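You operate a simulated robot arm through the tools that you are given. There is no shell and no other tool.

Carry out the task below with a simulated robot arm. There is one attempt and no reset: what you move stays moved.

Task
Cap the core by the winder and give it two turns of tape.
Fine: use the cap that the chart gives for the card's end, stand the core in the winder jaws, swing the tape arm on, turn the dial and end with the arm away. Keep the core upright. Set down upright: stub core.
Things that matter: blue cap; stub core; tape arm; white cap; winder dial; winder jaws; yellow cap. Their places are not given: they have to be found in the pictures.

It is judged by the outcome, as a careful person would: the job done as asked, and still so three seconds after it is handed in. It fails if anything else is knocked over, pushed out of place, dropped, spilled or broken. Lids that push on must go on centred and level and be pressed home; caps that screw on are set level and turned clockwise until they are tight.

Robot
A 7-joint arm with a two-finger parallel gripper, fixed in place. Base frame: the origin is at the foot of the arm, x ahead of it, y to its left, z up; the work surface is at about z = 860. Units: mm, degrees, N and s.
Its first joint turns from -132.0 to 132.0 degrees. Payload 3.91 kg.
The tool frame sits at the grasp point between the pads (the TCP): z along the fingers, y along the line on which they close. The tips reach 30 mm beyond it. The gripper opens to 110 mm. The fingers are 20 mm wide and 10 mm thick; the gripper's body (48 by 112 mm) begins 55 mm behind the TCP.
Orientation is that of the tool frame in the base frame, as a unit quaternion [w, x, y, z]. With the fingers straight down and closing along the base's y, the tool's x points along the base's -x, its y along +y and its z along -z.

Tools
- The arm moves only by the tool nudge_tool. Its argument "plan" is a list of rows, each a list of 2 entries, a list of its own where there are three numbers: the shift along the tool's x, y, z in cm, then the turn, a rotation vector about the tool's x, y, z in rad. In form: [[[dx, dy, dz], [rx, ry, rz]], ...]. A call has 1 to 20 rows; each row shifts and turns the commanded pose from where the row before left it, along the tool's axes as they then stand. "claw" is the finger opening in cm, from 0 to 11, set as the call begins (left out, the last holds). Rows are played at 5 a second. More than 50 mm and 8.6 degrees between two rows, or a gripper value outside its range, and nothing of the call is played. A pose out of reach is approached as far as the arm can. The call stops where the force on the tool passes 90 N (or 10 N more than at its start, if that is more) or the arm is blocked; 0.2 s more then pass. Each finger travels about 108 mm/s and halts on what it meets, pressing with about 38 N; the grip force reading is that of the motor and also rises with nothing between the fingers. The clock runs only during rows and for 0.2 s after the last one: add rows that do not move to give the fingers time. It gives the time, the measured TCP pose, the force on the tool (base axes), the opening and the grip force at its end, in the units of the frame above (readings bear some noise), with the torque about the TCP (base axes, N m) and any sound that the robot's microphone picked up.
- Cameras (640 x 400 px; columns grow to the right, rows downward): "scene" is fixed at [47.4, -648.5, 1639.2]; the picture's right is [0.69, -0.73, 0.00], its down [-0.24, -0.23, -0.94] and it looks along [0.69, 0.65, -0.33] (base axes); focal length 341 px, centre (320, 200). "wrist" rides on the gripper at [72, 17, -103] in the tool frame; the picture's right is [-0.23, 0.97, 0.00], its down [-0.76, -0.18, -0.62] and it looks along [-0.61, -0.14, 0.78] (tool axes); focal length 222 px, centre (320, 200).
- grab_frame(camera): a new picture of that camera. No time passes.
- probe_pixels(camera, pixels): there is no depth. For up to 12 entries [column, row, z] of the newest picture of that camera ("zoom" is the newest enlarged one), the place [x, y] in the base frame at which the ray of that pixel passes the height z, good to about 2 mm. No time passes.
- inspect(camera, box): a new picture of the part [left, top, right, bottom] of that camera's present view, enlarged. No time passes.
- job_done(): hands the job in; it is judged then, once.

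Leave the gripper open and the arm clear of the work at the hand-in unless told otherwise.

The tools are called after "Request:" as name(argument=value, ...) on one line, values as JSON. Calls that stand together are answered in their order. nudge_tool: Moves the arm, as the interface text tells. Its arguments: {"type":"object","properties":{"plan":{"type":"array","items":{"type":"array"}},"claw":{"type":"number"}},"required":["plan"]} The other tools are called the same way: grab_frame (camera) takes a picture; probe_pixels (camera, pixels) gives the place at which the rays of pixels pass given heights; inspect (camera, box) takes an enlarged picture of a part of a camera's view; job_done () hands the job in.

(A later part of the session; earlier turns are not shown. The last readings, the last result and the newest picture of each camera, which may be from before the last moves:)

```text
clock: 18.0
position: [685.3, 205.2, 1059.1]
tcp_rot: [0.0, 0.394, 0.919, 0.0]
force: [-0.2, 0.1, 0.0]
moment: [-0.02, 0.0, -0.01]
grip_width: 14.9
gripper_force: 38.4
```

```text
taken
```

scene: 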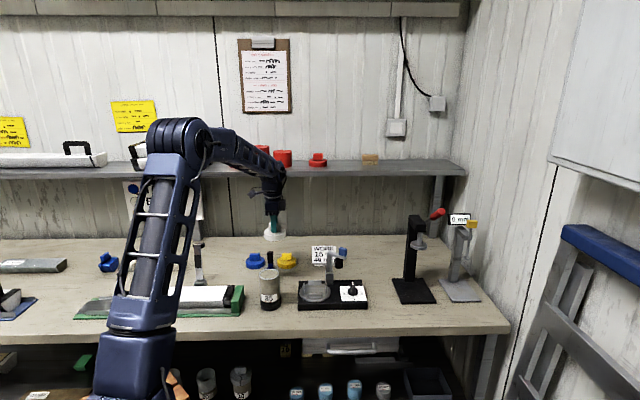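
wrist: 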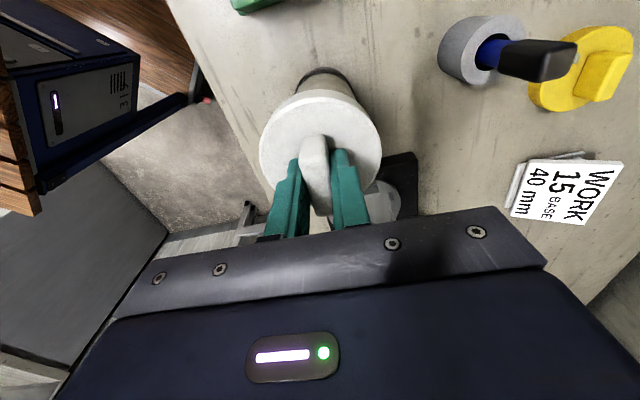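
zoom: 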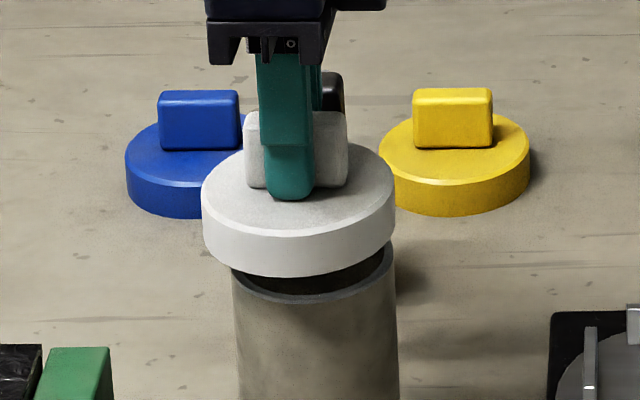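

The cap's centre in the scene view is zoom column 298.5, against the core rim's 313. So the cap is about 6 mm too far left along the bench, and the pose reading (x 685.3) agrees in sign. I'll take some still readings to average out the noise before correcting.

Request:
nudge_tool(plan=[[[0, 0, 0], [0, 0, 0]]])

Request:
nudge_tool(plan=[[[0, 0, 0], [0, 0, 0]]])

Request:
nudge_tool(plan=[[[0, 0, 0], [0, 0, 0]]])

Request:
inspect(camera="wrist", box=[240, 60, 400, 160])

```text
clock: 18.4
position: [687.7, 204.9, 1061.5]
tcp_rot: [0.001, 0.394, 0.919, 0.0]
force: [0.7, -0.2, 0.1]
moment: [-0.01, 0.02, 0.02]
grip_width: 14.9
gripper_force: 37.4
```

```text
clock: 18.8
position: [685.5, 205.4, 1061.6]
tcp_rot: [0.0, 0.395, 0.919, 0.0]
force: [0.2, -0.5, -0.2]
moment: [-0.01, 0.05, -0.02]
grip_width: 15.0
gripper_force: 37.9
```

```text
clock: 19.2
position: [687.1, 204.9, 1059.9]
tcp_rot: [0.0, 0.395, 0.919, 0.0]
force: [0.1, 0.1, -0.3]
moment: [-0.01, 0.01, 0.01]
grip_width: 14.9
gripper_force: 37.7
```

```text
4.00 times, centred on (320, 110) of wrist
```

zoom: 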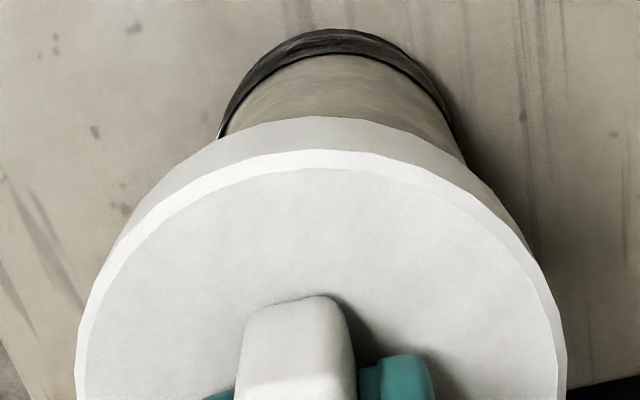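

The averaged pose is (686.4,205.1,1060.5). In the wrist view the core sits about 4.8 mm to the picture's right of the cap, and the scene view says about 6 mm along the bench. I'll correct by about (+5.5,−1.2) mm, lower 10 mm and look again.

Request:
nudge_tool(plan=[[[-0.466, 0.315, 0], [0, 0, 0]], [[0, 0, 1.0], [0, 0, 0]], [[0, 0, 0], [0, 0, 0]]])

Request:
inspect(camera="scene", box=[230, 242, 310, 292])

Request:
inspect(camera="wrist", box=[240, 60, 400, 160])

```text
clock: 20.0
position: [692.3, 204.0, 1050.7]
tcp_rot: [0.0, 0.395, 0.919, -0.001]
force: [-0.9, -0.6, -0.1]
moment: [0.01, -0.03, 0.01]
grip_width: 15.2
gripper_force: 38.0
```

```text
8.00 times, centred on (270, 267) of scene
```

zoom: 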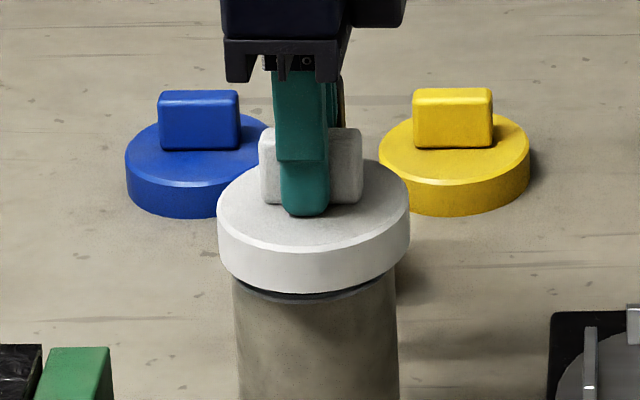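

```text
4.00 times, centred on (320, 110) of wrist
```

zoom: 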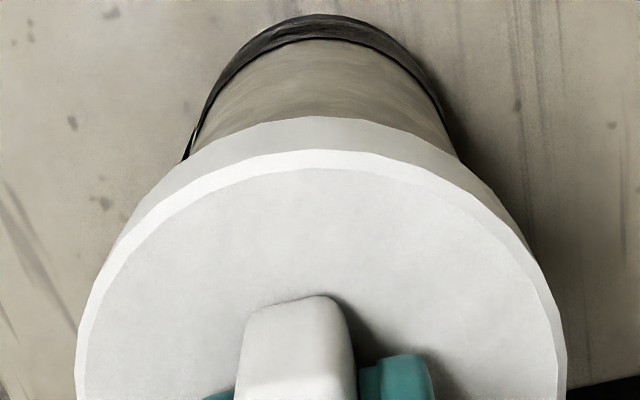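

The alignment is now good: scene cap centre 313.5 against core 313–314.5, and wrist core axis ≈ 323 against cap 321. I'll make a 0.5 mm trim and lower slowly in 1 mm rows while watching the force.

Request:
nudge_tool(plan=[[[-0.02, 0.047, 0], [0, 0, 0]], [[0, 0, 0.1], [0, 0, 0]], [[0, 0, 0.1], [0, 0, 0]], [[0, 0, 0.1], [0, 0, 0]], [[0, 0, 0.1], [0, 0, 0]], [[0, 0, 0.1], [0, 0, 0]], [[0, 0, 0], [0, 0, 0]]])

Request:
nudge_tool(plan=[[[0, 0, 0.1], [0, 0, 0]], [[0, 0, 0.1], [0, 0, 0]], [[0, 0, 0], [0, 0, 0]]])

Request:
inspect(camera="scene", box=[230, 242, 310, 292])

```text
clock: 21.6
position: [693.5, 203.6, 1046.3]
tcp_rot: [0.001, 0.395, 0.919, 0.0]
force: [0.2, 0.4, -0.2]
moment: [0.0, 0.0, 0.0]
grip_width: 14.7
gripper_force: 38.1
```

```text
clock: 22.4
position: [693.8, 203.4, 1042.6]
tcp_rot: [0.001, 0.395, 0.919, 0.0]
force: [-0.8, -1.0, 0.0]
moment: [-0.02, -0.03, -0.02]
grip_width: 14.7
gripper_force: 38.1
```

```text
8.00 times, centred on (270, 267) of scene
```

zoom: 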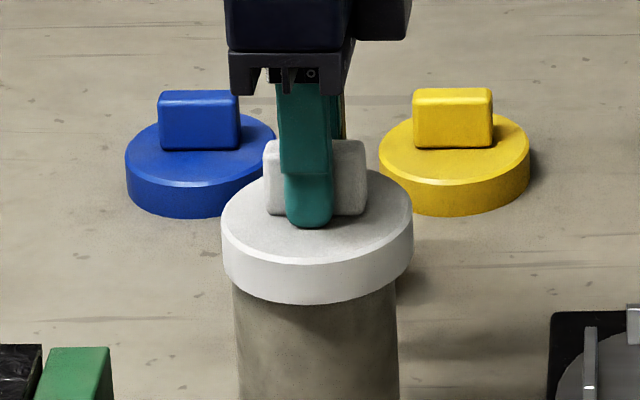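

No contact force yet. In the scene the cap now reads centre 317, against the rim's 313, so it has drifted about 1–1.8 mm right as the arm settled. I'll check the wrist view before going lower.

Request:
inspect(camera="wrist", box=[240, 60, 400, 160])

Request:
nudge_tool(plan=[[[0, 0, 0], [0, 0, 0]]])

Request:
nudge_tool(plan=[[[0, 0, 0], [0, 0, 0]]])

Request:
inspect(camera="scene", box=[246, 262, 294, 292])

```text
4.00 times, centred on (320, 110) of wrist
```

zoom: 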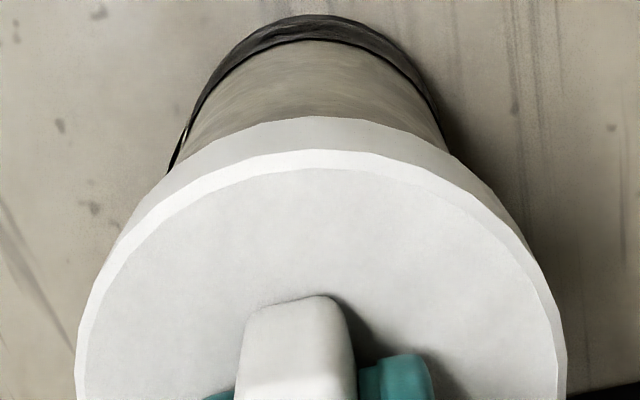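

```text
clock: 22.8
position: [694.0, 204.0, 1044.6]
tcp_rot: [0.0, 0.395, 0.919, 0.0]
force: [0.0, 0.1, -0.4]
moment: [-0.01, -0.04, 0.01]
grip_width: 14.8
gripper_force: 37.5
```

```text
clock: 23.2
position: [694.7, 202.1, 1044.4]
tcp_rot: [0.001, 0.395, 0.919, 0.0]
force: [0.5, -0.7, 0.0]
moment: [0.01, 0.0, -0.02]
grip_width: 14.7
gripper_force: 37.5
```

```text
13.33 times, centred on (270, 277) of scene
```

zoom: 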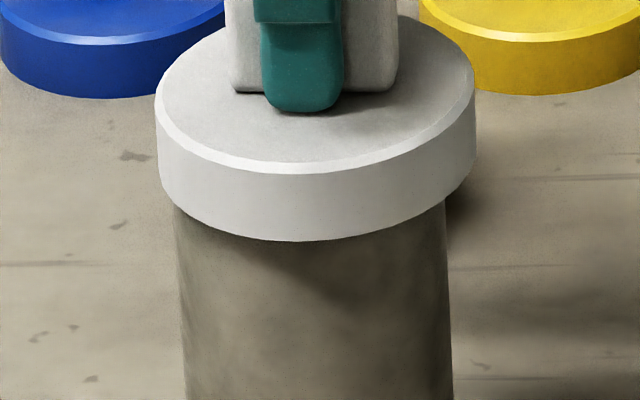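

With the arm settled, both views say the cap is slightly too far: about 3 mm along the bench and 1.4 mm in the wrist's right direction. I'll raise 2 mm, shift by (−2.5,+1.4) mm, and wait several rows so it settles before measuring again.

Request:
nudge_tool(plan=[[[0, 0, -0.2], [0, 0, 0]], [[0.274, -0.084, 0], [0, 0, 0]], [[0, 0, 0], [0, 0, 0]], [[0, 0, 0], [0, 0, 0]], [[0, 0, 0], [0, 0, 0]], [[0, 0, 0], [0, 0, 0]], [[0, 0, 0], [0, 0, 0]]])

Request:
inspect(camera="wrist", box=[240, 60, 400, 160])

Request:
inspect(camera="scene", box=[246, 262, 294, 292])

```text
clock: 24.8
position: [691.4, 204.8, 1045.2]
tcp_rot: [0.001, 0.395, 0.919, 0.0]
force: [0.5, -0.5, -0.6]
moment: [0.01, 0.02, 0.0]
grip_width: 14.8
gripper_force: 37.8
```

```text
4.00 times, centred on (320, 110) of wrist
```

zoom: 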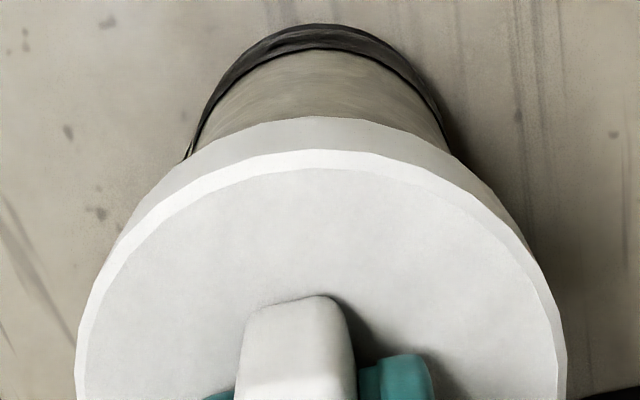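

```text
13.33 times, centred on (270, 277) of scene
```

zoom: 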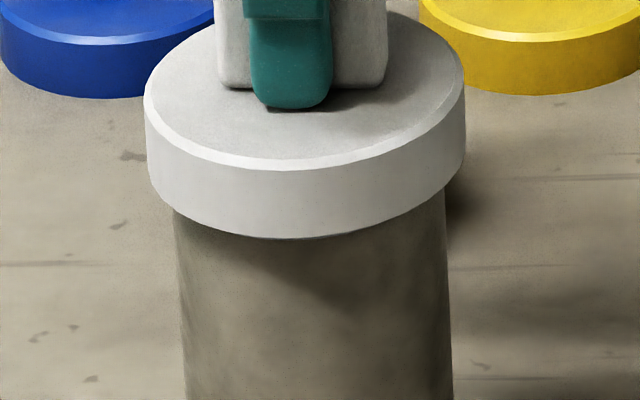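

Both views now match: scene cap centre 304.5 (expected 304.5), wrist core axis 321.5 against cap 321. Lowering in 1 mm rows.

Request:
nudge_tool(plan=[[[0, 0, 0.1], [0, 0, 0]], [[0, 0, 0.1], [0, 0, 0]], [[0, 0, 0.1], [0, 0, 0]], [[0, 0, 0.1], [0, 0, 0]], [[0, 0, 0.1], [0, 0, 0]], [[0, 0, 0], [0, 0, 0]]])

Request:
nudge_tool(plan=[[[0, 0, 0.1], [0, 0, 0]], [[0, 0, 0.1], [0, 0, 0]], [[0, 0, 0.1], [0, 0, 0]], [[0, 0, 0], [0, 0, 0]]])

```text
clock: 26.2
position: [692.8, 204.4, 1041.4]
tcp_rot: [0.0, 0.395, 0.919, 0.001]
force: [0.2, 0.6, 0.0]
moment: [-0.01, -0.02, 0.0]
grip_width: 14.9
gripper_force: 38.0
```

```text
clock: 27.2
position: [691.7, 205.8, 1040.1]
tcp_rot: [0.0, 0.395, 0.919, 0.0]
force: [0.5, 0.6, -0.9]
moment: [0.03, 0.0, 0.0]
grip_width: 14.8
gripper_force: 38.3
```

Still no contact force at z≈1040. Continuing down in small rows.

Request:
nudge_tool(plan=[[[0, 0, 0.1], [0, 0, 0]], [[0, 0, 0.1], [0, 0, 0]], [[0, 0, 0.1], [0, 0, 0]], [[0, 0, 0], [0, 0, 0]]])

Request:
inspect(camera="scene", box=[246, 262, 294, 292])

```text
clock: 28.2
position: [691.4, 205.6, 1036.2]
tcp_rot: [0.0, 0.395, 0.919, -0.001]
force: [-0.5, -0.3, 0.2]
moment: [-0.02, 0.0, 0.01]
grip_width: 14.7
gripper_force: 38.2
```

```text
13.33 times, centred on (270, 277) of scene
```

zoom: 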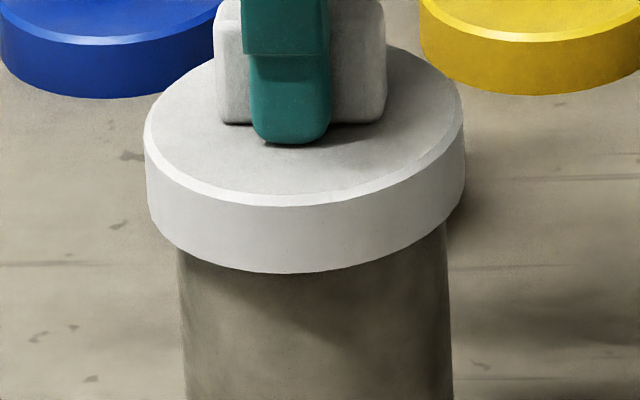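

The skirt is passing over the rim with no side load. I'll keep going down 1 mm per row and watch for the seat.

Request:
nudge_tool(plan=[[[0, 0, 0.1], [0, 0, 0]], [[0, 0, 0.1], [0, 0, 0]], [[0, 0, 0.1], [0, 0, 0]], [[0, 0, 0.1], [0, 0, 0]], [[0, 0, 0], [0, 0, 0]]])

Request:
nudge_tool(plan=[[[0, 0, 0.1], [0, 0, 0]], [[0, 0, 0.1], [0, 0, 0]], [[0, 0, 0.1], [0, 0, 0]], [[0, 0, 0], [0, 0, 0]]])

```text
clock: 29.4
position: [692.5, 205.9, 1031.2]
tcp_rot: [0.0, 0.396, 0.918, 0.0]
force: [-0.5, -0.5, -0.1]
moment: [-0.01, 0.05, 0.0]
grip_width: 14.9
gripper_force: 37.7
```

```text
clock: 30.4
position: [691.8, 204.3, 1028.4]
tcp_rot: [0.0, 0.394, 0.919, 0.0]
force: [-0.1, 0.4, -0.1]
moment: [0.0, 0.0, 0.01]
grip_width: 14.7
gripper_force: 38.3
```

Still free at z≈1028. Continuing.

Request:
nudge_tool(plan=[[[0, 0, 0.1], [0, 0, 0]], [[0, 0, 0.1], [0, 0, 0]], [[0, 0, 0.1], [0, 0, 0]], [[0, 0, 0], [0, 0, 0]]])

Request:
inspect(camera="scene", box=[246, 262, 294, 292])

```text
clock: 31.4
position: [691.4, 205.6, 1025.0]
tcp_rot: [0.0, 0.394, 0.919, 0.0]
force: [0.1, -0.8, -0.4]
moment: [0.0, 0.01, -0.01]
grip_width: 14.8
gripper_force: 37.8
```

```text
13.33 times, centred on (270, 277) of scene
```

zoom: 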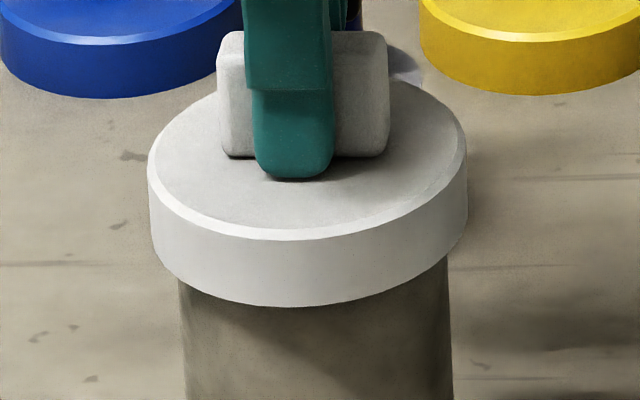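

The cap is lower and still centred; the seat should be close. Continuing in 1 mm rows.

Request:
nudge_tool(plan=[[[0, 0, 0.1], [0, 0, 0]], [[0, 0, 0.1], [0, 0, 0]], [[0, 0, 0], [0, 0, 0]]])

Request:
nudge_tool(plan=[[[0, 0, 0.1], [0, 0, 0]], [[0, 0, 0.1], [0, 0, 0]], [[0, 0, 0], [0, 0, 0]]])

Request:
inspect(camera="wrist", box=[240, 60, 400, 160])

```text
clock: 32.2
position: [692.9, 204.2, 1025.2]
tcp_rot: [0.001, 0.395, 0.919, 0.001]
force: [-6.7, -4.3, 30.4]
moment: [-0.23, 0.24, 0.0]
grip_width: 15.4
gripper_force: 38.1
```

```text
clock: 33.0
position: [692.4, 204.3, 1024.3]
tcp_rot: [0.002, 0.395, 0.919, 0.001]
force: [-4.4, -6.5, 62.1]
moment: [-0.32, 0.2, 0.0]
grip_width: 15.1
gripper_force: 38.2
```

```text
4.00 times, centred on (320, 110) of wrist
```

zoom: 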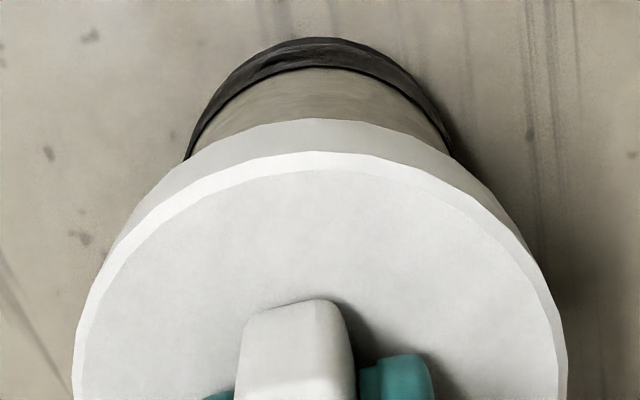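

Contact at z≈1025, now 62 N downward. I'll look at the scene view to see whether the cap sits level, then press a little more.

Request:
inspect(camera="scene", box=[246, 262, 294, 292])

Request:
nudge_tool(plan=[[[0, 0, 0.1], [0, 0, 0]], [[0, 0, 0], [0, 0, 0]], [[0, 0, 0], [0, 0, 0]]])

```text
13.33 times, centred on (270, 277) of scene
```

zoom: 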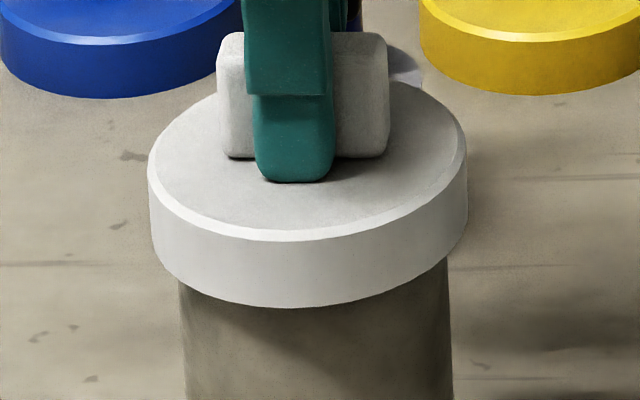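

```text
clock: 33.8
position: [691.2, 205.6, 1022.8]
tcp_rot: [0.001, 0.395, 0.919, 0.002]
force: [-4.4, -11.5, 85.6]
moment: [-0.56, 0.26, -0.01]
grip_width: 15.0
gripper_force: 37.9
```

85 N down with the cap level. Its disc top now sits only ~1.5–3 mm above where the rim was, so it is fully home. I'll ease the press back 4 mm in command, then open the fingers to 45 mm.

Request:
nudge_tool(plan=[[[0, 0, -0.2], [0, 0, 0]], [[0, 0, -0.2], [0, 0, 0]], [[0, 0, 0], [0, 0, 0]]])

Request:
nudge_tool(plan=[[[0, 0, 0], [0, 0, 0]], [[0, 0, 0], [0, 0, 0]], [[0, 0, 0], [0, 0, 0]]], claw=4.5)

Request:
inspect(camera="scene", box=[246, 262, 294, 292])

```text
clock: 34.6
position: [691.5, 204.2, 1022.9]
tcp_rot: [-0.001, 0.395, 0.919, 0.0]
force: [10.7, -1.4, 23.2]
moment: [-0.13, -0.71, -0.03]
grip_width: 15.1
gripper_force: 38.4
```

```text
clock: 35.4
position: [691.2, 204.9, 1023.8]
tcp_rot: [0.0, 0.395, 0.919, 0.0]
force: [-5.3, 1.4, 11.5]
moment: [0.09, 0.15, -0.02]
grip_width: 43.1
gripper_force: 0.1
```

```text
13.33 times, centred on (270, 277) of scene
```

zoom: 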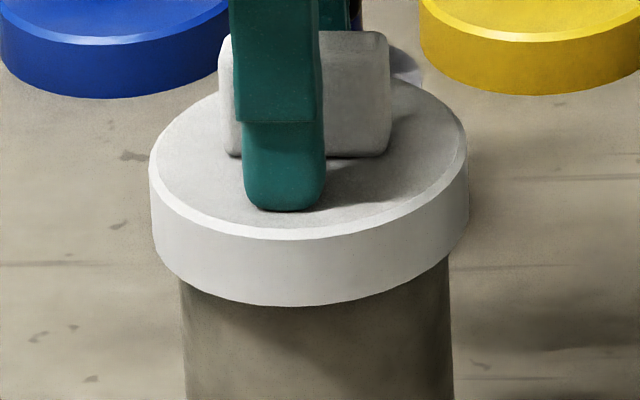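

The fingers have released the tab, and the 11 N left shows the tips resting on the disc. Pressing once more with both tips on the disc, either side of the tab, will confirm it's home.

Request:
nudge_tool(plan=[[[0, 0, 0.15], [0, 0, 0]], [[0, 0, 0.15], [0, 0, 0]], [[0, 0, 0.1], [0, 0, 0]], [[0, 0, 0], [0, 0, 0]]])

Request:
nudge_tool(plan=[[[0, 0, -0.3], [0, 0, 0]], [[0, 0, -0.7], [0, 0, 0]], [[0, 0, -2.0], [0, 0, 0]], [[0, 0, -4.0], [0, 0, 0]], [[0, 0, -4.0], [0, 0, 0]], [[0, 0, 0], [0, 0, 0]]])

Request:
inspect(camera="scene", box=[230, 257, 310, 307])

Request:
grab_frame(camera="wrist")

```text
clock: 36.4
position: [690.4, 205.1, 1023.8]
tcp_rot: [0.002, 0.394, 0.919, 0.002]
force: [-9.8, 3.8, 74.9]
moment: [-0.08, 0.65, -0.06]
grip_width: 43.9
gripper_force: 0.0
```

```text
clock: 37.8
position: [691.8, 205.0, 1129.0]
tcp_rot: [-0.001, 0.394, 0.919, 0.0]
force: [0.6, 0.0, -1.5]
moment: [0.02, -0.04, 0.01]
grip_width: 44.9
gripper_force: 0.0
```

```text
8.00 times, centred on (270, 282) of scene
```

zoom: 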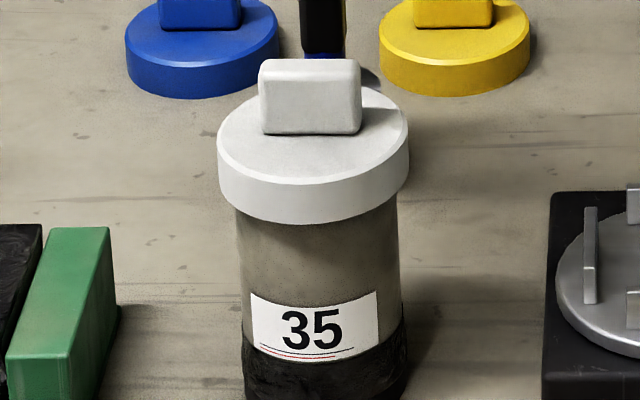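

```text
taken
```

wrist: 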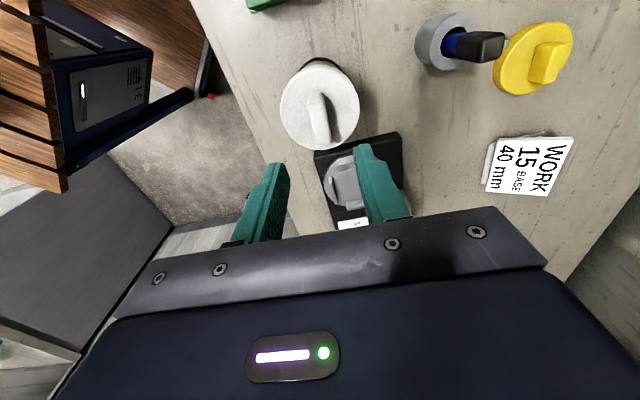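

The cap is on, level and centred. It is wider (84 mm) than the core (75 mm), so I can't grip the core's body from straight above past the cap. I'll use a side grasp below the cap with the tool pitched forward and the camera side up. First I'll yaw the tool +1.806 rad here in free air and check that the arm follows.

Request:
nudge_tool(plan=[[[0, 0, -2.0], [0, 0, 0]], [[0, 0, 0], [0, 0, 0.139]], [[0, 0, 0], [0, 0, 0.139]], [[0, 0, 0], [0, 0, 0.139]], [[0, 0, 0], [0, 0, 0.139]], [[0, 0, 0], [0, 0, 0.139]], [[0, 0, 0], [0, 0, 0.139]], [[0, 0, 0], [0, 0, 0.139]], [[0, 0, 0], [0, 0, 0.139]], [[0, 0, 0], [0, 0, 0.139]], [[0, 0, 0], [0, 0, 0.139]], [[0, 0, 0], [0, 0, 0.139]], [[0, 0, 0], [0, 0, 0.139]], [[0, 0, 0], [0, 0, 0.138]], [[0, 0, 0], [0, 0, 0]]])

Request:
grab_frame(camera="scene")

Request:
grab_frame(camera="wrist")

```text
clock: 41.0
position: [691.7, 206.7, 1150.9]
tcp_rot: [0.001, 0.966, 0.259, 0.0]
force: [-0.3, -0.1, 0.6]
moment: [0.03, 0.03, 0.01]
grip_width: 44.8
gripper_force: 0.1
```

```text
taken
```

scene: 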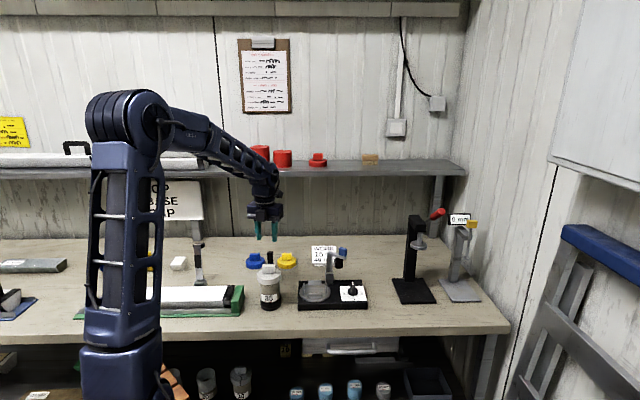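

```text
taken
```

wrist: 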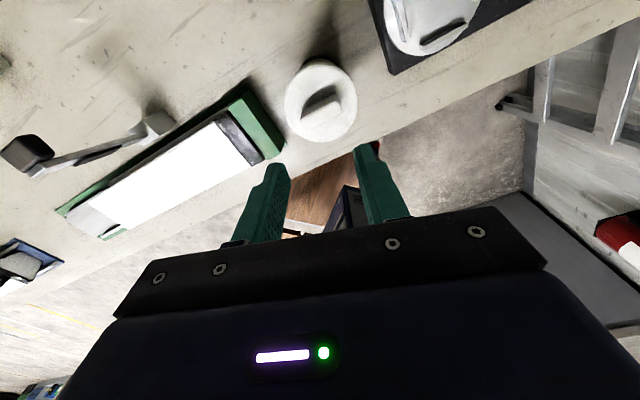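

The yaw worked: the tool's x axis now points at 30° azimuth. Next I'll pitch up in the air about the tool's y by +1.134 rad, so the fingers point forward and 25° down, with the fingers fully open.

Request:
nudge_tool(plan=[[[0, 0, 0], [0, 0.142, 0]], [[0, 0, 0], [0, 0.142, 0]], [[0, 0, 0], [0, 0.142, 0]], [[0, 0, 0], [0, 0.142, 0]], [[0, 0, 0], [0, 0, 0]]], claw=11)

Request:
grab_frame(camera="scene")

```text
clock: 42.2
position: [692.0, 206.1, 1150.4]
tcp_rot: [-0.073, 0.927, 0.249, 0.271]
force: [0.4, -0.4, -0.6]
moment: [0.0, 0.04, -0.01]
grip_width: 110.1
gripper_force: 0.0
```

```text
taken
```

scene: 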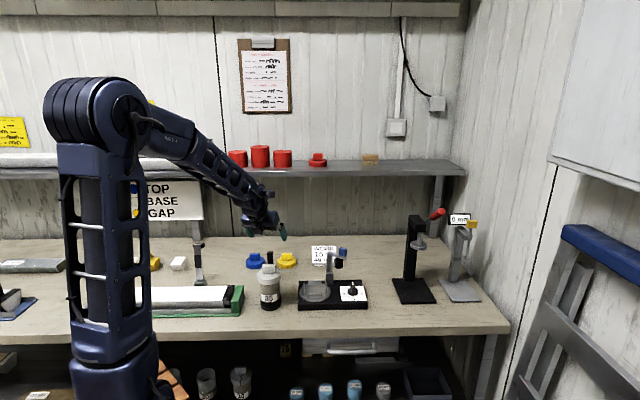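

The pitch is going smoothly and the tool now points forward and down. I'll do the other half of it.

Request:
nudge_tool(plan=[[[0, 0, 0], [0, 0.142, 0]], [[0, 0, 0], [0, 0.142, 0]], [[0, 0, 0], [0, 0.141, 0]], [[0, 0, 0], [0, 0.141, 0]], [[0, 0, 0], [0, 0, 0]], [[0, 0, 0], [0, 0, 0]]])

Request:
grab_frame(camera="scene")

Request:
grab_frame(camera="wrist")

```text
clock: 43.6
position: [686.2, 210.9, 1144.7]
tcp_rot: [-0.126, 0.879, 0.244, 0.39]
force: [0.1, 0.0, 0.5]
moment: [0.03, -0.03, -0.01]
grip_width: 110.0
gripper_force: 0.0
out of reach, approached as far as the arm can: row 3, 4
```

```text
taken
```

scene: 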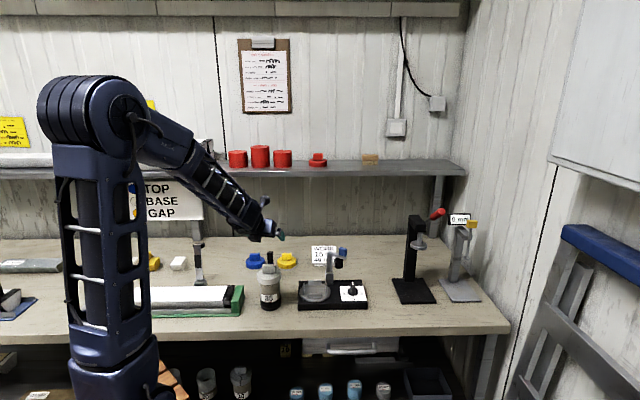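

```text
taken
```

wrist: 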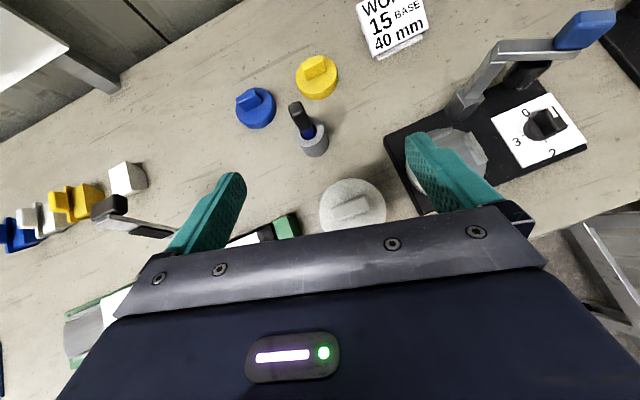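

The arm hit its wrist limit pointing straight outward: the tool stopped about 42° below horizontal. Pointing the tool more to the right of the radial line should relieve the wrist. I'll send a still row to see whether the commanded pose is still the unreachable one.

Request:
nudge_tool(plan=[[[0, 0, 0], [0, 0, 0]]])

Request:
inspect(camera="scene", box=[220, 190, 300, 240])

```text
clock: 44.0
position: [686.1, 211.1, 1145.2]
tcp_rot: [-0.125, 0.879, 0.244, 0.39]
force: [-0.4, 0.1, 0.1]
moment: [-0.02, 0.0, 0.0]
grip_width: 110.1
gripper_force: 0.1
```

```text
8.00 times, centred on (260, 215) of scene
```

zoom: 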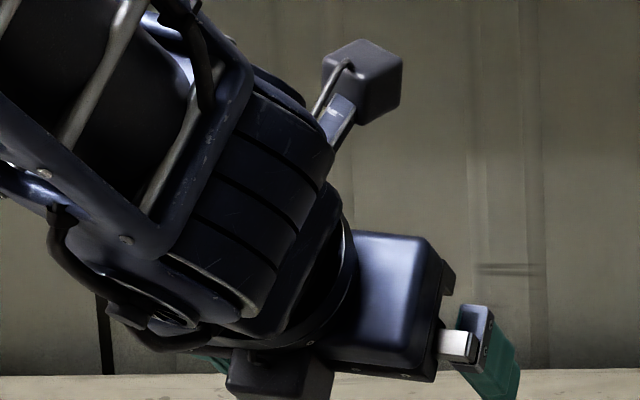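

No warning now, so the commanded pose was clipped to the reached one. I'll yaw the whole tool about the vertical by −50° in place, so it points to the right of radial, then try to flatten it.

Request:
nudge_tool(plan=[[[0, 0, 0], [-0.0932, 0.0039, 0.0828]], [[0, 0, 0], [-0.0932, 0.0039, 0.0828]], [[0, 0, 0], [-0.0932, 0.0039, 0.0828]], [[0, 0, 0], [-0.0932, 0.0039, 0.0828]], [[0, 0, 0], [-0.0932, 0.0039, 0.0828]], [[0, 0, 0], [-0.0932, 0.0039, 0.0828]], [[0, 0, 0], [-0.0932, 0.0039, 0.0828]], [[0, 0, 0], [0, 0, 0]]])

Request:
grab_frame(camera="scene")

```text
clock: 45.8
position: [687.2, 213.7, 1136.9]
tcp_rot: [0.02, 0.903, -0.117, 0.414]
force: [-0.5, 0.0, 0.5]
moment: [-0.01, 0.0, -0.05]
grip_width: 109.9
gripper_force: 0.1
out of reach, approached as far as the arm can: row 1
```

```text
taken
```

scene: 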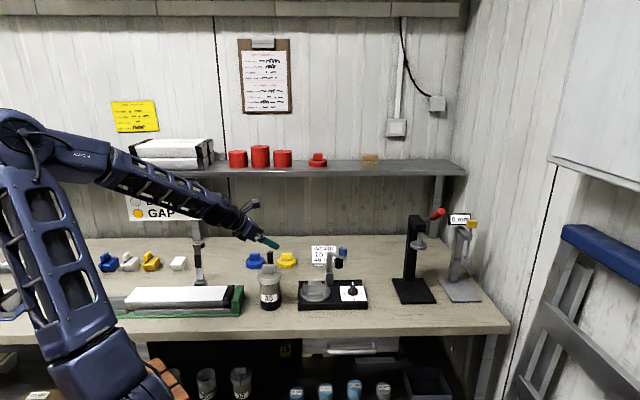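

The arm swung its elbow to the left and the forearm is now flatter. The tool points at azimuth −10°, 41° below horizontal. I'll try pitching up another 16°.

Request:
nudge_tool(plan=[[[0, 0, 0], [0, 0.14, 0]], [[0, 0, 0], [0, 0.14, 0]], [[0, 0, 0], [0, 0, 0]]])

Request:
grab_frame(camera="scene")

Request:
grab_frame(camera="wrist")

```text
clock: 46.6
position: [688.8, 213.4, 1138.2]
tcp_rot: [0.034, 0.836, -0.112, 0.536]
force: [0.3, 0.1, -0.9]
moment: [-0.02, 0.02, -0.02]
grip_width: 110.1
gripper_force: 0.2
```

```text
taken
```

scene: 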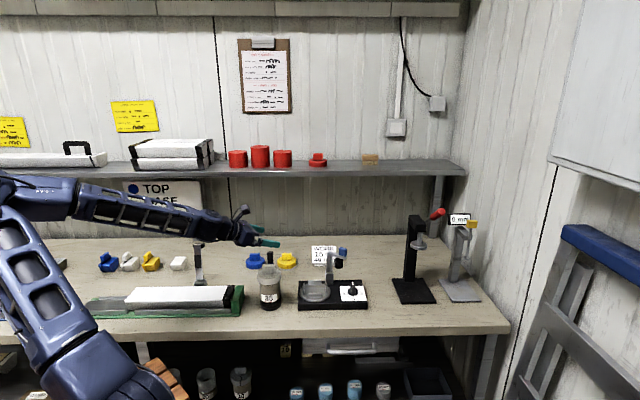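

```text
taken
```

wrist: 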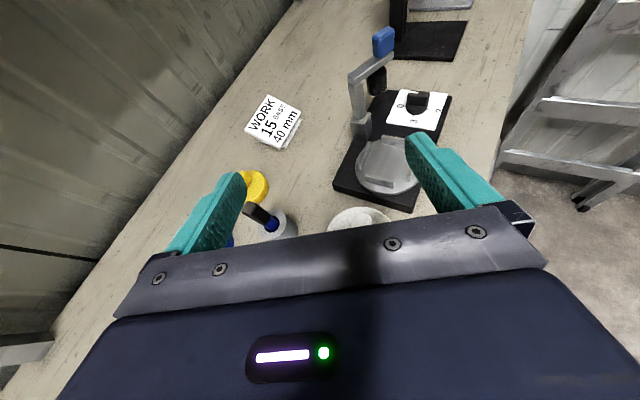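

It worked: the tool is now 25° below horizontal at azimuth −11°, with the camera on top. There's a 4° roll to level. I'll level it and move to TCP ≈ (675.5,208,1080), above and behind the core, with the palm about 14 mm clear of the cap, then check.

Request:
nudge_tool(plan=[[[0, 0, 0], [0, 0, -0.07]], [[-2.88, 0.395, 0.685], [0, 0, 0]], [[-2.88, 0.395, 0.685], [0, 0, 0]], [[0, 0, 0], [0, 0, 0]], [[0, 0, 0], [0, 0, 0]]])

Request:
grab_frame(camera="scene")

Request:
grab_frame(camera="wrist")

```text
clock: 47.8
position: [674.2, 208.3, 1078.7]
tcp_rot: [0.054, 0.84, -0.083, 0.534]
force: [0.7, -0.4, 0.4]
moment: [-0.03, 0.0, 0.0]
grip_width: 110.2
gripper_force: 0.1
```

```text
taken
```

scene: 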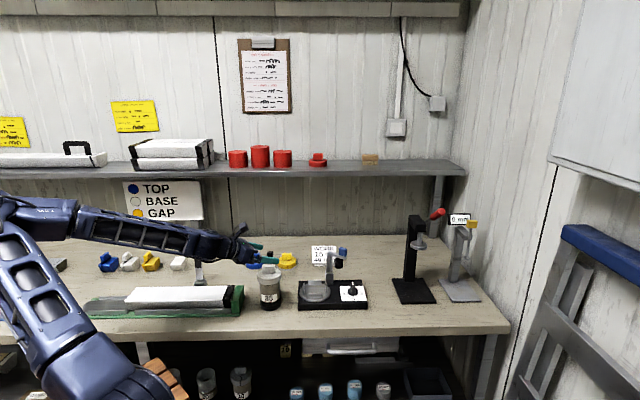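

```text
taken
```

wrist: 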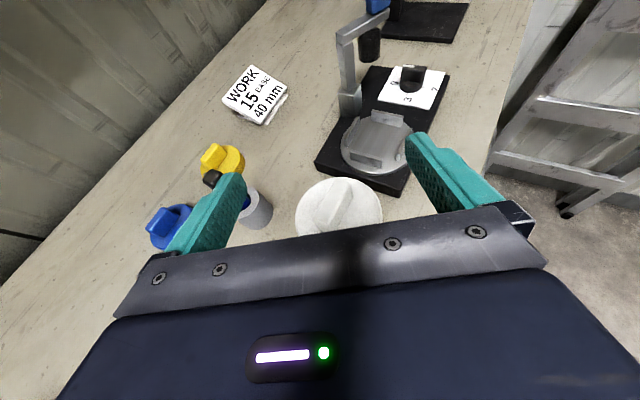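

The chart is fully visible now and confirms TOP–blue, BASE–white, GAP–yellow. In the wrist view the cap is between the open fingers. I'll enlarge it to check the centring before lowering around it.

Request:
inspect(camera="wrist", box=[240, 150, 440, 275])

Request:
inspect(camera="scene", box=[210, 222, 306, 282])

Request:
probe_pixels(camera="wrist", pixels=[[296, 210, 992], [383, 207, 992], [339, 177, 992], [339.5, 209, 992]])

```text
3.20 times, centred on (340, 212) of wrist
```

zoom: 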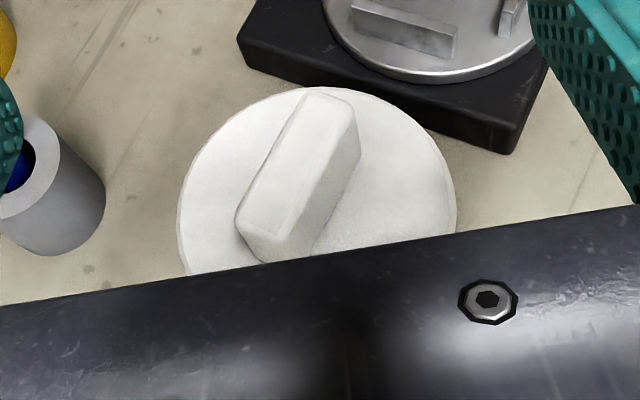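

```text
6.67 times, centred on (258, 252) of scene
```

zoom: 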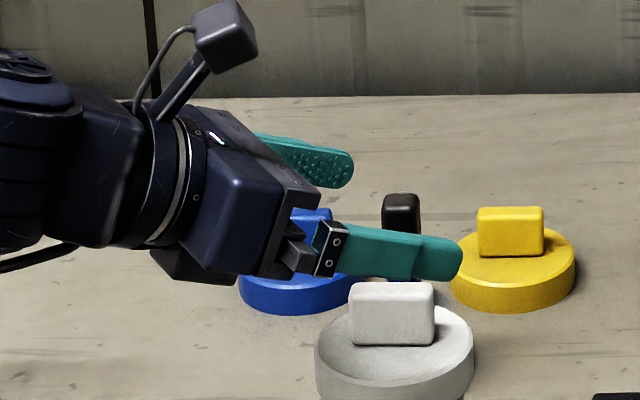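

```text
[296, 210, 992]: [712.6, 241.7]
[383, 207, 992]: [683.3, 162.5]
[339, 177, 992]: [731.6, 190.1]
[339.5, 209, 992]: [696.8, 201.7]
```

The probed cap circle fits centre (691.5,204.8), exactly on the line between the fingers. I'll lower vertically 69 mm first (the fingers start passing the tab), then check.

Request:
nudge_tool(plan=[[[-3.11, 0, 1.453], [0, 0, 0]], [[-3.11, 0, 1.453], [0, 0, 0]], [[0, 0, 0], [0, 0, 0]], [[0, 0, 0], [0, 0, 0]]])

Request:
inspect(camera="scene", box=[210, 232, 306, 292])

Request:
grab_frame(camera="wrist")

Request:
grab_frame(camera="scene")

```text
clock: 48.8
position: [675.1, 209.7, 1011.0]
tcp_rot: [0.054, 0.84, -0.083, 0.534]
force: [0.6, -0.2, -0.7]
moment: [-0.01, 0.02, -0.02]
grip_width: 109.9
gripper_force: 0.1
```

```text
6.67 times, centred on (258, 262) of scene
```

zoom: 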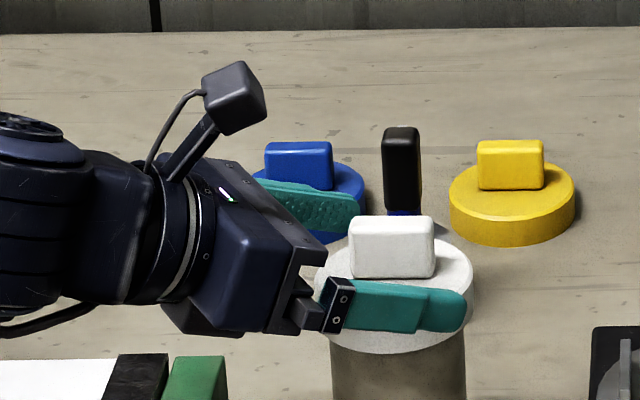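

```text
taken
```

wrist: 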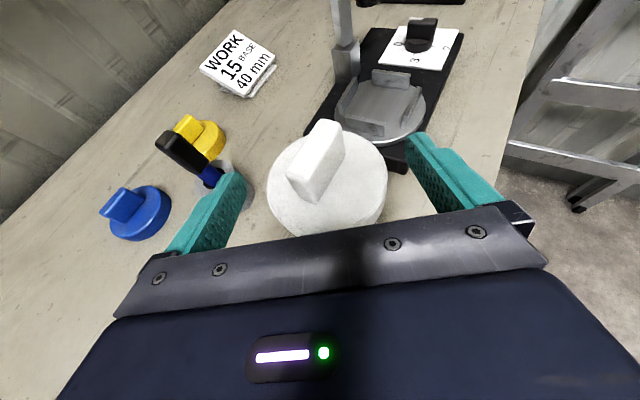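

```text
taken
```

scene: 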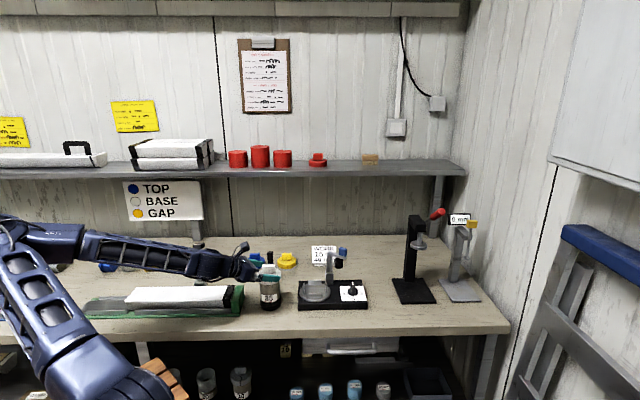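

The fingers pass either side of the tab and cap with room, and the forearm stays above the bench items. I'll lower the remaining 69 mm, stopping if any force shows.

Request:
nudge_tool(plan=[[[-1.555, 0, 0.726], [0, 0, 0]], [[-1.555, 0, 0.726], [0, 0, 0]], [[0, 0, 0], [0, 0, 0]]])

Request:
inspect(camera="scene", box=[210, 242, 306, 302])

Request:
grab_frame(camera="wrist")

```text
clock: 49.6
position: [674.5, 209.2, 976.8]
tcp_rot: [0.054, 0.84, -0.084, 0.534]
force: [-0.7, 0.8, 0.2]
moment: [-0.02, 0.0, 0.01]
grip_width: 109.9
gripper_force: 0.1
```

```text
6.67 times, centred on (258, 272) of scene
```

zoom: 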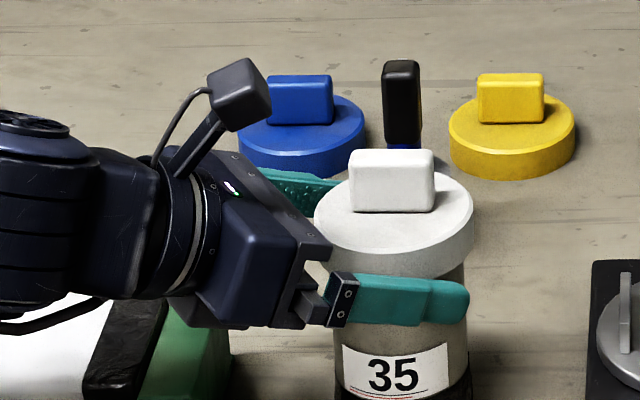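

```text
taken
```

wrist: 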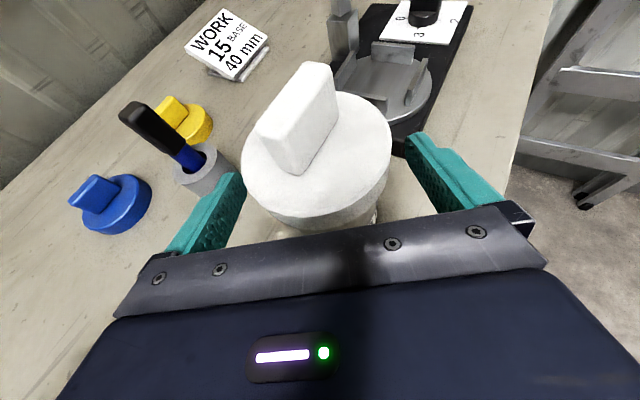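

Clear on all sides with no force, and the core seems 1–2 mm towards tool +y. I'll trim +1.3 mm in tool y while lowering the last 34 mm to TCP z≈942.

Request:
nudge_tool(plan=[[[-1.555, 0.13, 0.726], [0, 0, 0]], [[-1.555, 0, 0.726], [0, 0, 0]], [[0, 0, 0], [0, 0, 0]], [[0, 0, 0], [0, 0, 0]]])

Request:
inspect(camera="scene", box=[210, 252, 306, 312])

Request:
grab_frame(camera="wrist")

```text
clock: 50.6
position: [674.8, 206.4, 940.9]
tcp_rot: [0.053, 0.839, -0.083, 0.534]
force: [0.1, 0.1, 0.7]
moment: [0.01, -0.02, 0.03]
grip_width: 110.0
gripper_force: 0.1
```

```text
6.67 times, centred on (258, 282) of scene
```

zoom: 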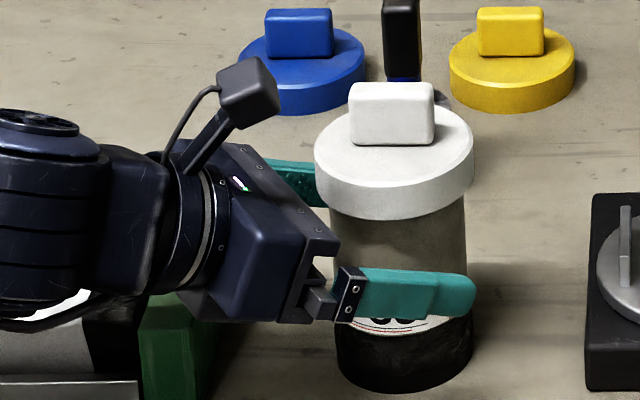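

```text
taken
```

wrist: 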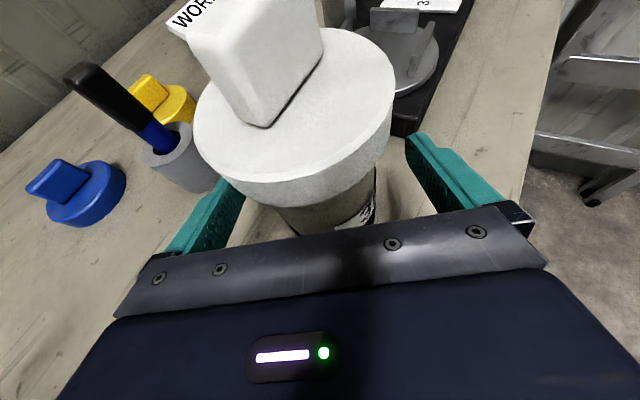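

The fingers are level with the core's mid-height, below the cap, with no contact force. Closing the gripper on the core's body.

Request:
nudge_tool(plan=[[[0, 0, 0], [0, 0, 0]], [[0, 0, 0], [0, 0, 0]], [[0, 0, 0], [0, 0, 0]], [[0, 0, 0], [0, 0, 0]], [[0, 0, 0], [0, 0, 0]]], claw=6.0)

Request:
inspect(camera="scene", box=[210, 252, 306, 312])

Request:
grab_frame(camera="wrist")

```text
clock: 51.8
position: [673.6, 208.0, 939.4]
tcp_rot: [0.054, 0.84, -0.083, 0.534]
force: [0.8, 1.7, 2.0]
moment: [0.48, -0.1, 0.06]
grip_width: 71.2
gripper_force: 38.3
```

```text
6.67 times, centred on (258, 282) of scene
```

zoom: 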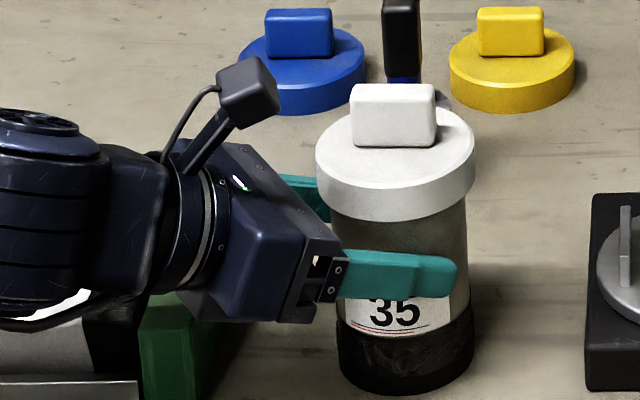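

```text
taken
```

wrist: 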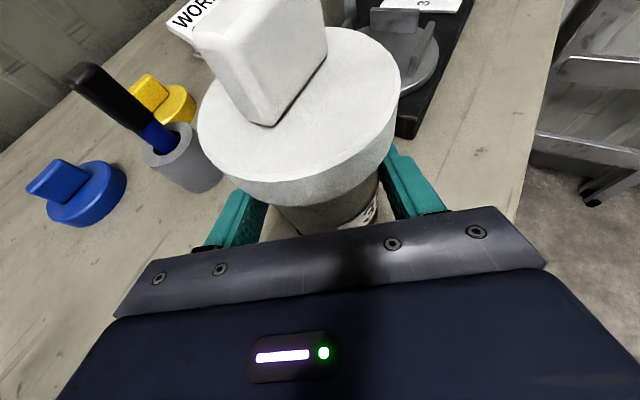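

Gripped at 71.2 mm with 38 N, and the core is still upright. I'll lift a test 10 mm straight up.

Request:
nudge_tool(plan=[[[0.453, 0, -0.2115], [0, 0, 0]], [[0.453, 0, -0.2115], [0, 0, 0]], [[0, 0, 0], [0, 0, 0]], [[0, 0, 0], [0, 0, 0]]])

Request:
inspect(camera="scene", box=[210, 252, 306, 312])

```text
clock: 52.8
position: [674.6, 205.8, 951.5]
tcp_rot: [0.054, 0.839, -0.083, 0.534]
force: [-0.3, 0.3, -5.1]
moment: [0.02, 0.1, 0.01]
grip_width: 71.2
gripper_force: 37.9
```

```text
6.67 times, centred on (258, 282) of scene
```

zoom: 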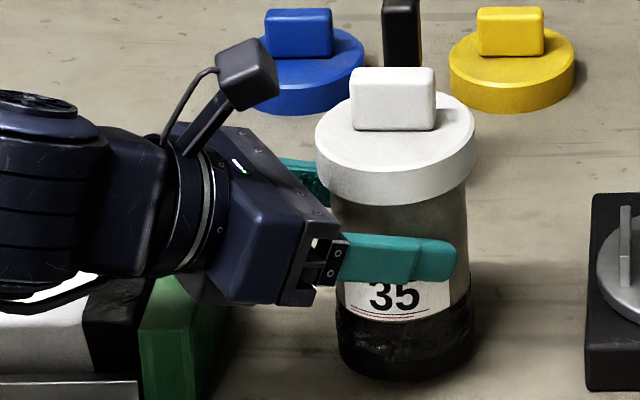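

The core hangs upright, about 5 N of weight. I'll lift another 80 mm, then carry it slowly over to above the jaws (core centre to about (824,107)).

Request:
nudge_tool(plan=[[[1.811, 0, -0.847], [0, 0, 0]], [[1.811, 0, -0.847], [0, 0, 0]], [[1.811, 0, -0.847], [0, 0, 0]], [[1.811, 0, -0.847], [0, 0, 0]], [[0.789, 0.8675, 1.689], [0, 0, 0]], [[0.789, 0.8675, 1.689], [0, 0, 0]], [[0.789, 0.8675, 1.689], [0, 0, 0]], [[0.789, 0.8675, 1.689], [0, 0, 0]], [[0.789, 0.8675, 1.689], [0, 0, 0]], [[0.789, 0.8675, 1.689], [0, 0, 0]], [[0.789, 0.8675, 1.689], [0, 0, 0]], [[0.789, 0.8675, 1.689], [0, 0, 0]], [[0, 0, 0], [0, 0, 0]], [[0, 0, 0], [0, 0, 0]]])

Request:
grab_frame(camera="scene")

Request:
inspect(camera="scene", box=[270, 242, 366, 302])

Request:
grab_frame(camera="wrist")

```text
clock: 55.8
position: [806.4, 110.0, 1032.0]
tcp_rot: [0.053, 0.84, -0.082, 0.534]
force: [0.1, 0.4, -5.7]
moment: [0.0, 0.15, -0.02]
grip_width: 70.9
gripper_force: 37.9
```

```text
taken
```

scene: 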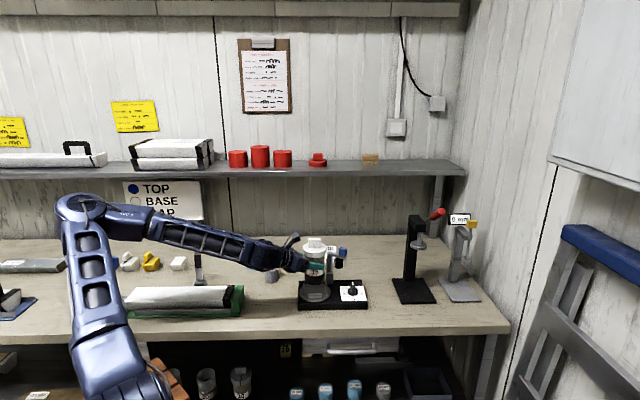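

```text
6.67 times, centred on (318, 272) of scene
```

zoom: 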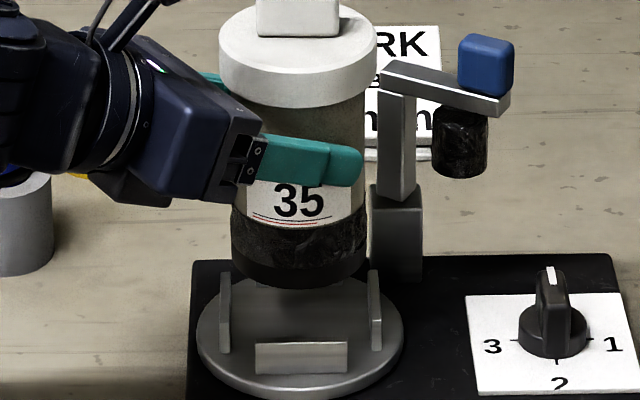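

```text
taken
```

wrist: 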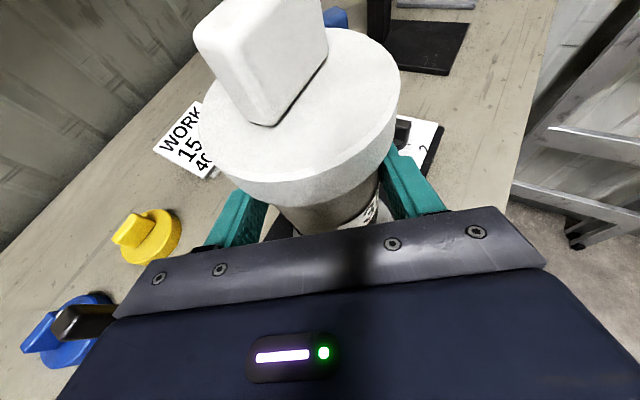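

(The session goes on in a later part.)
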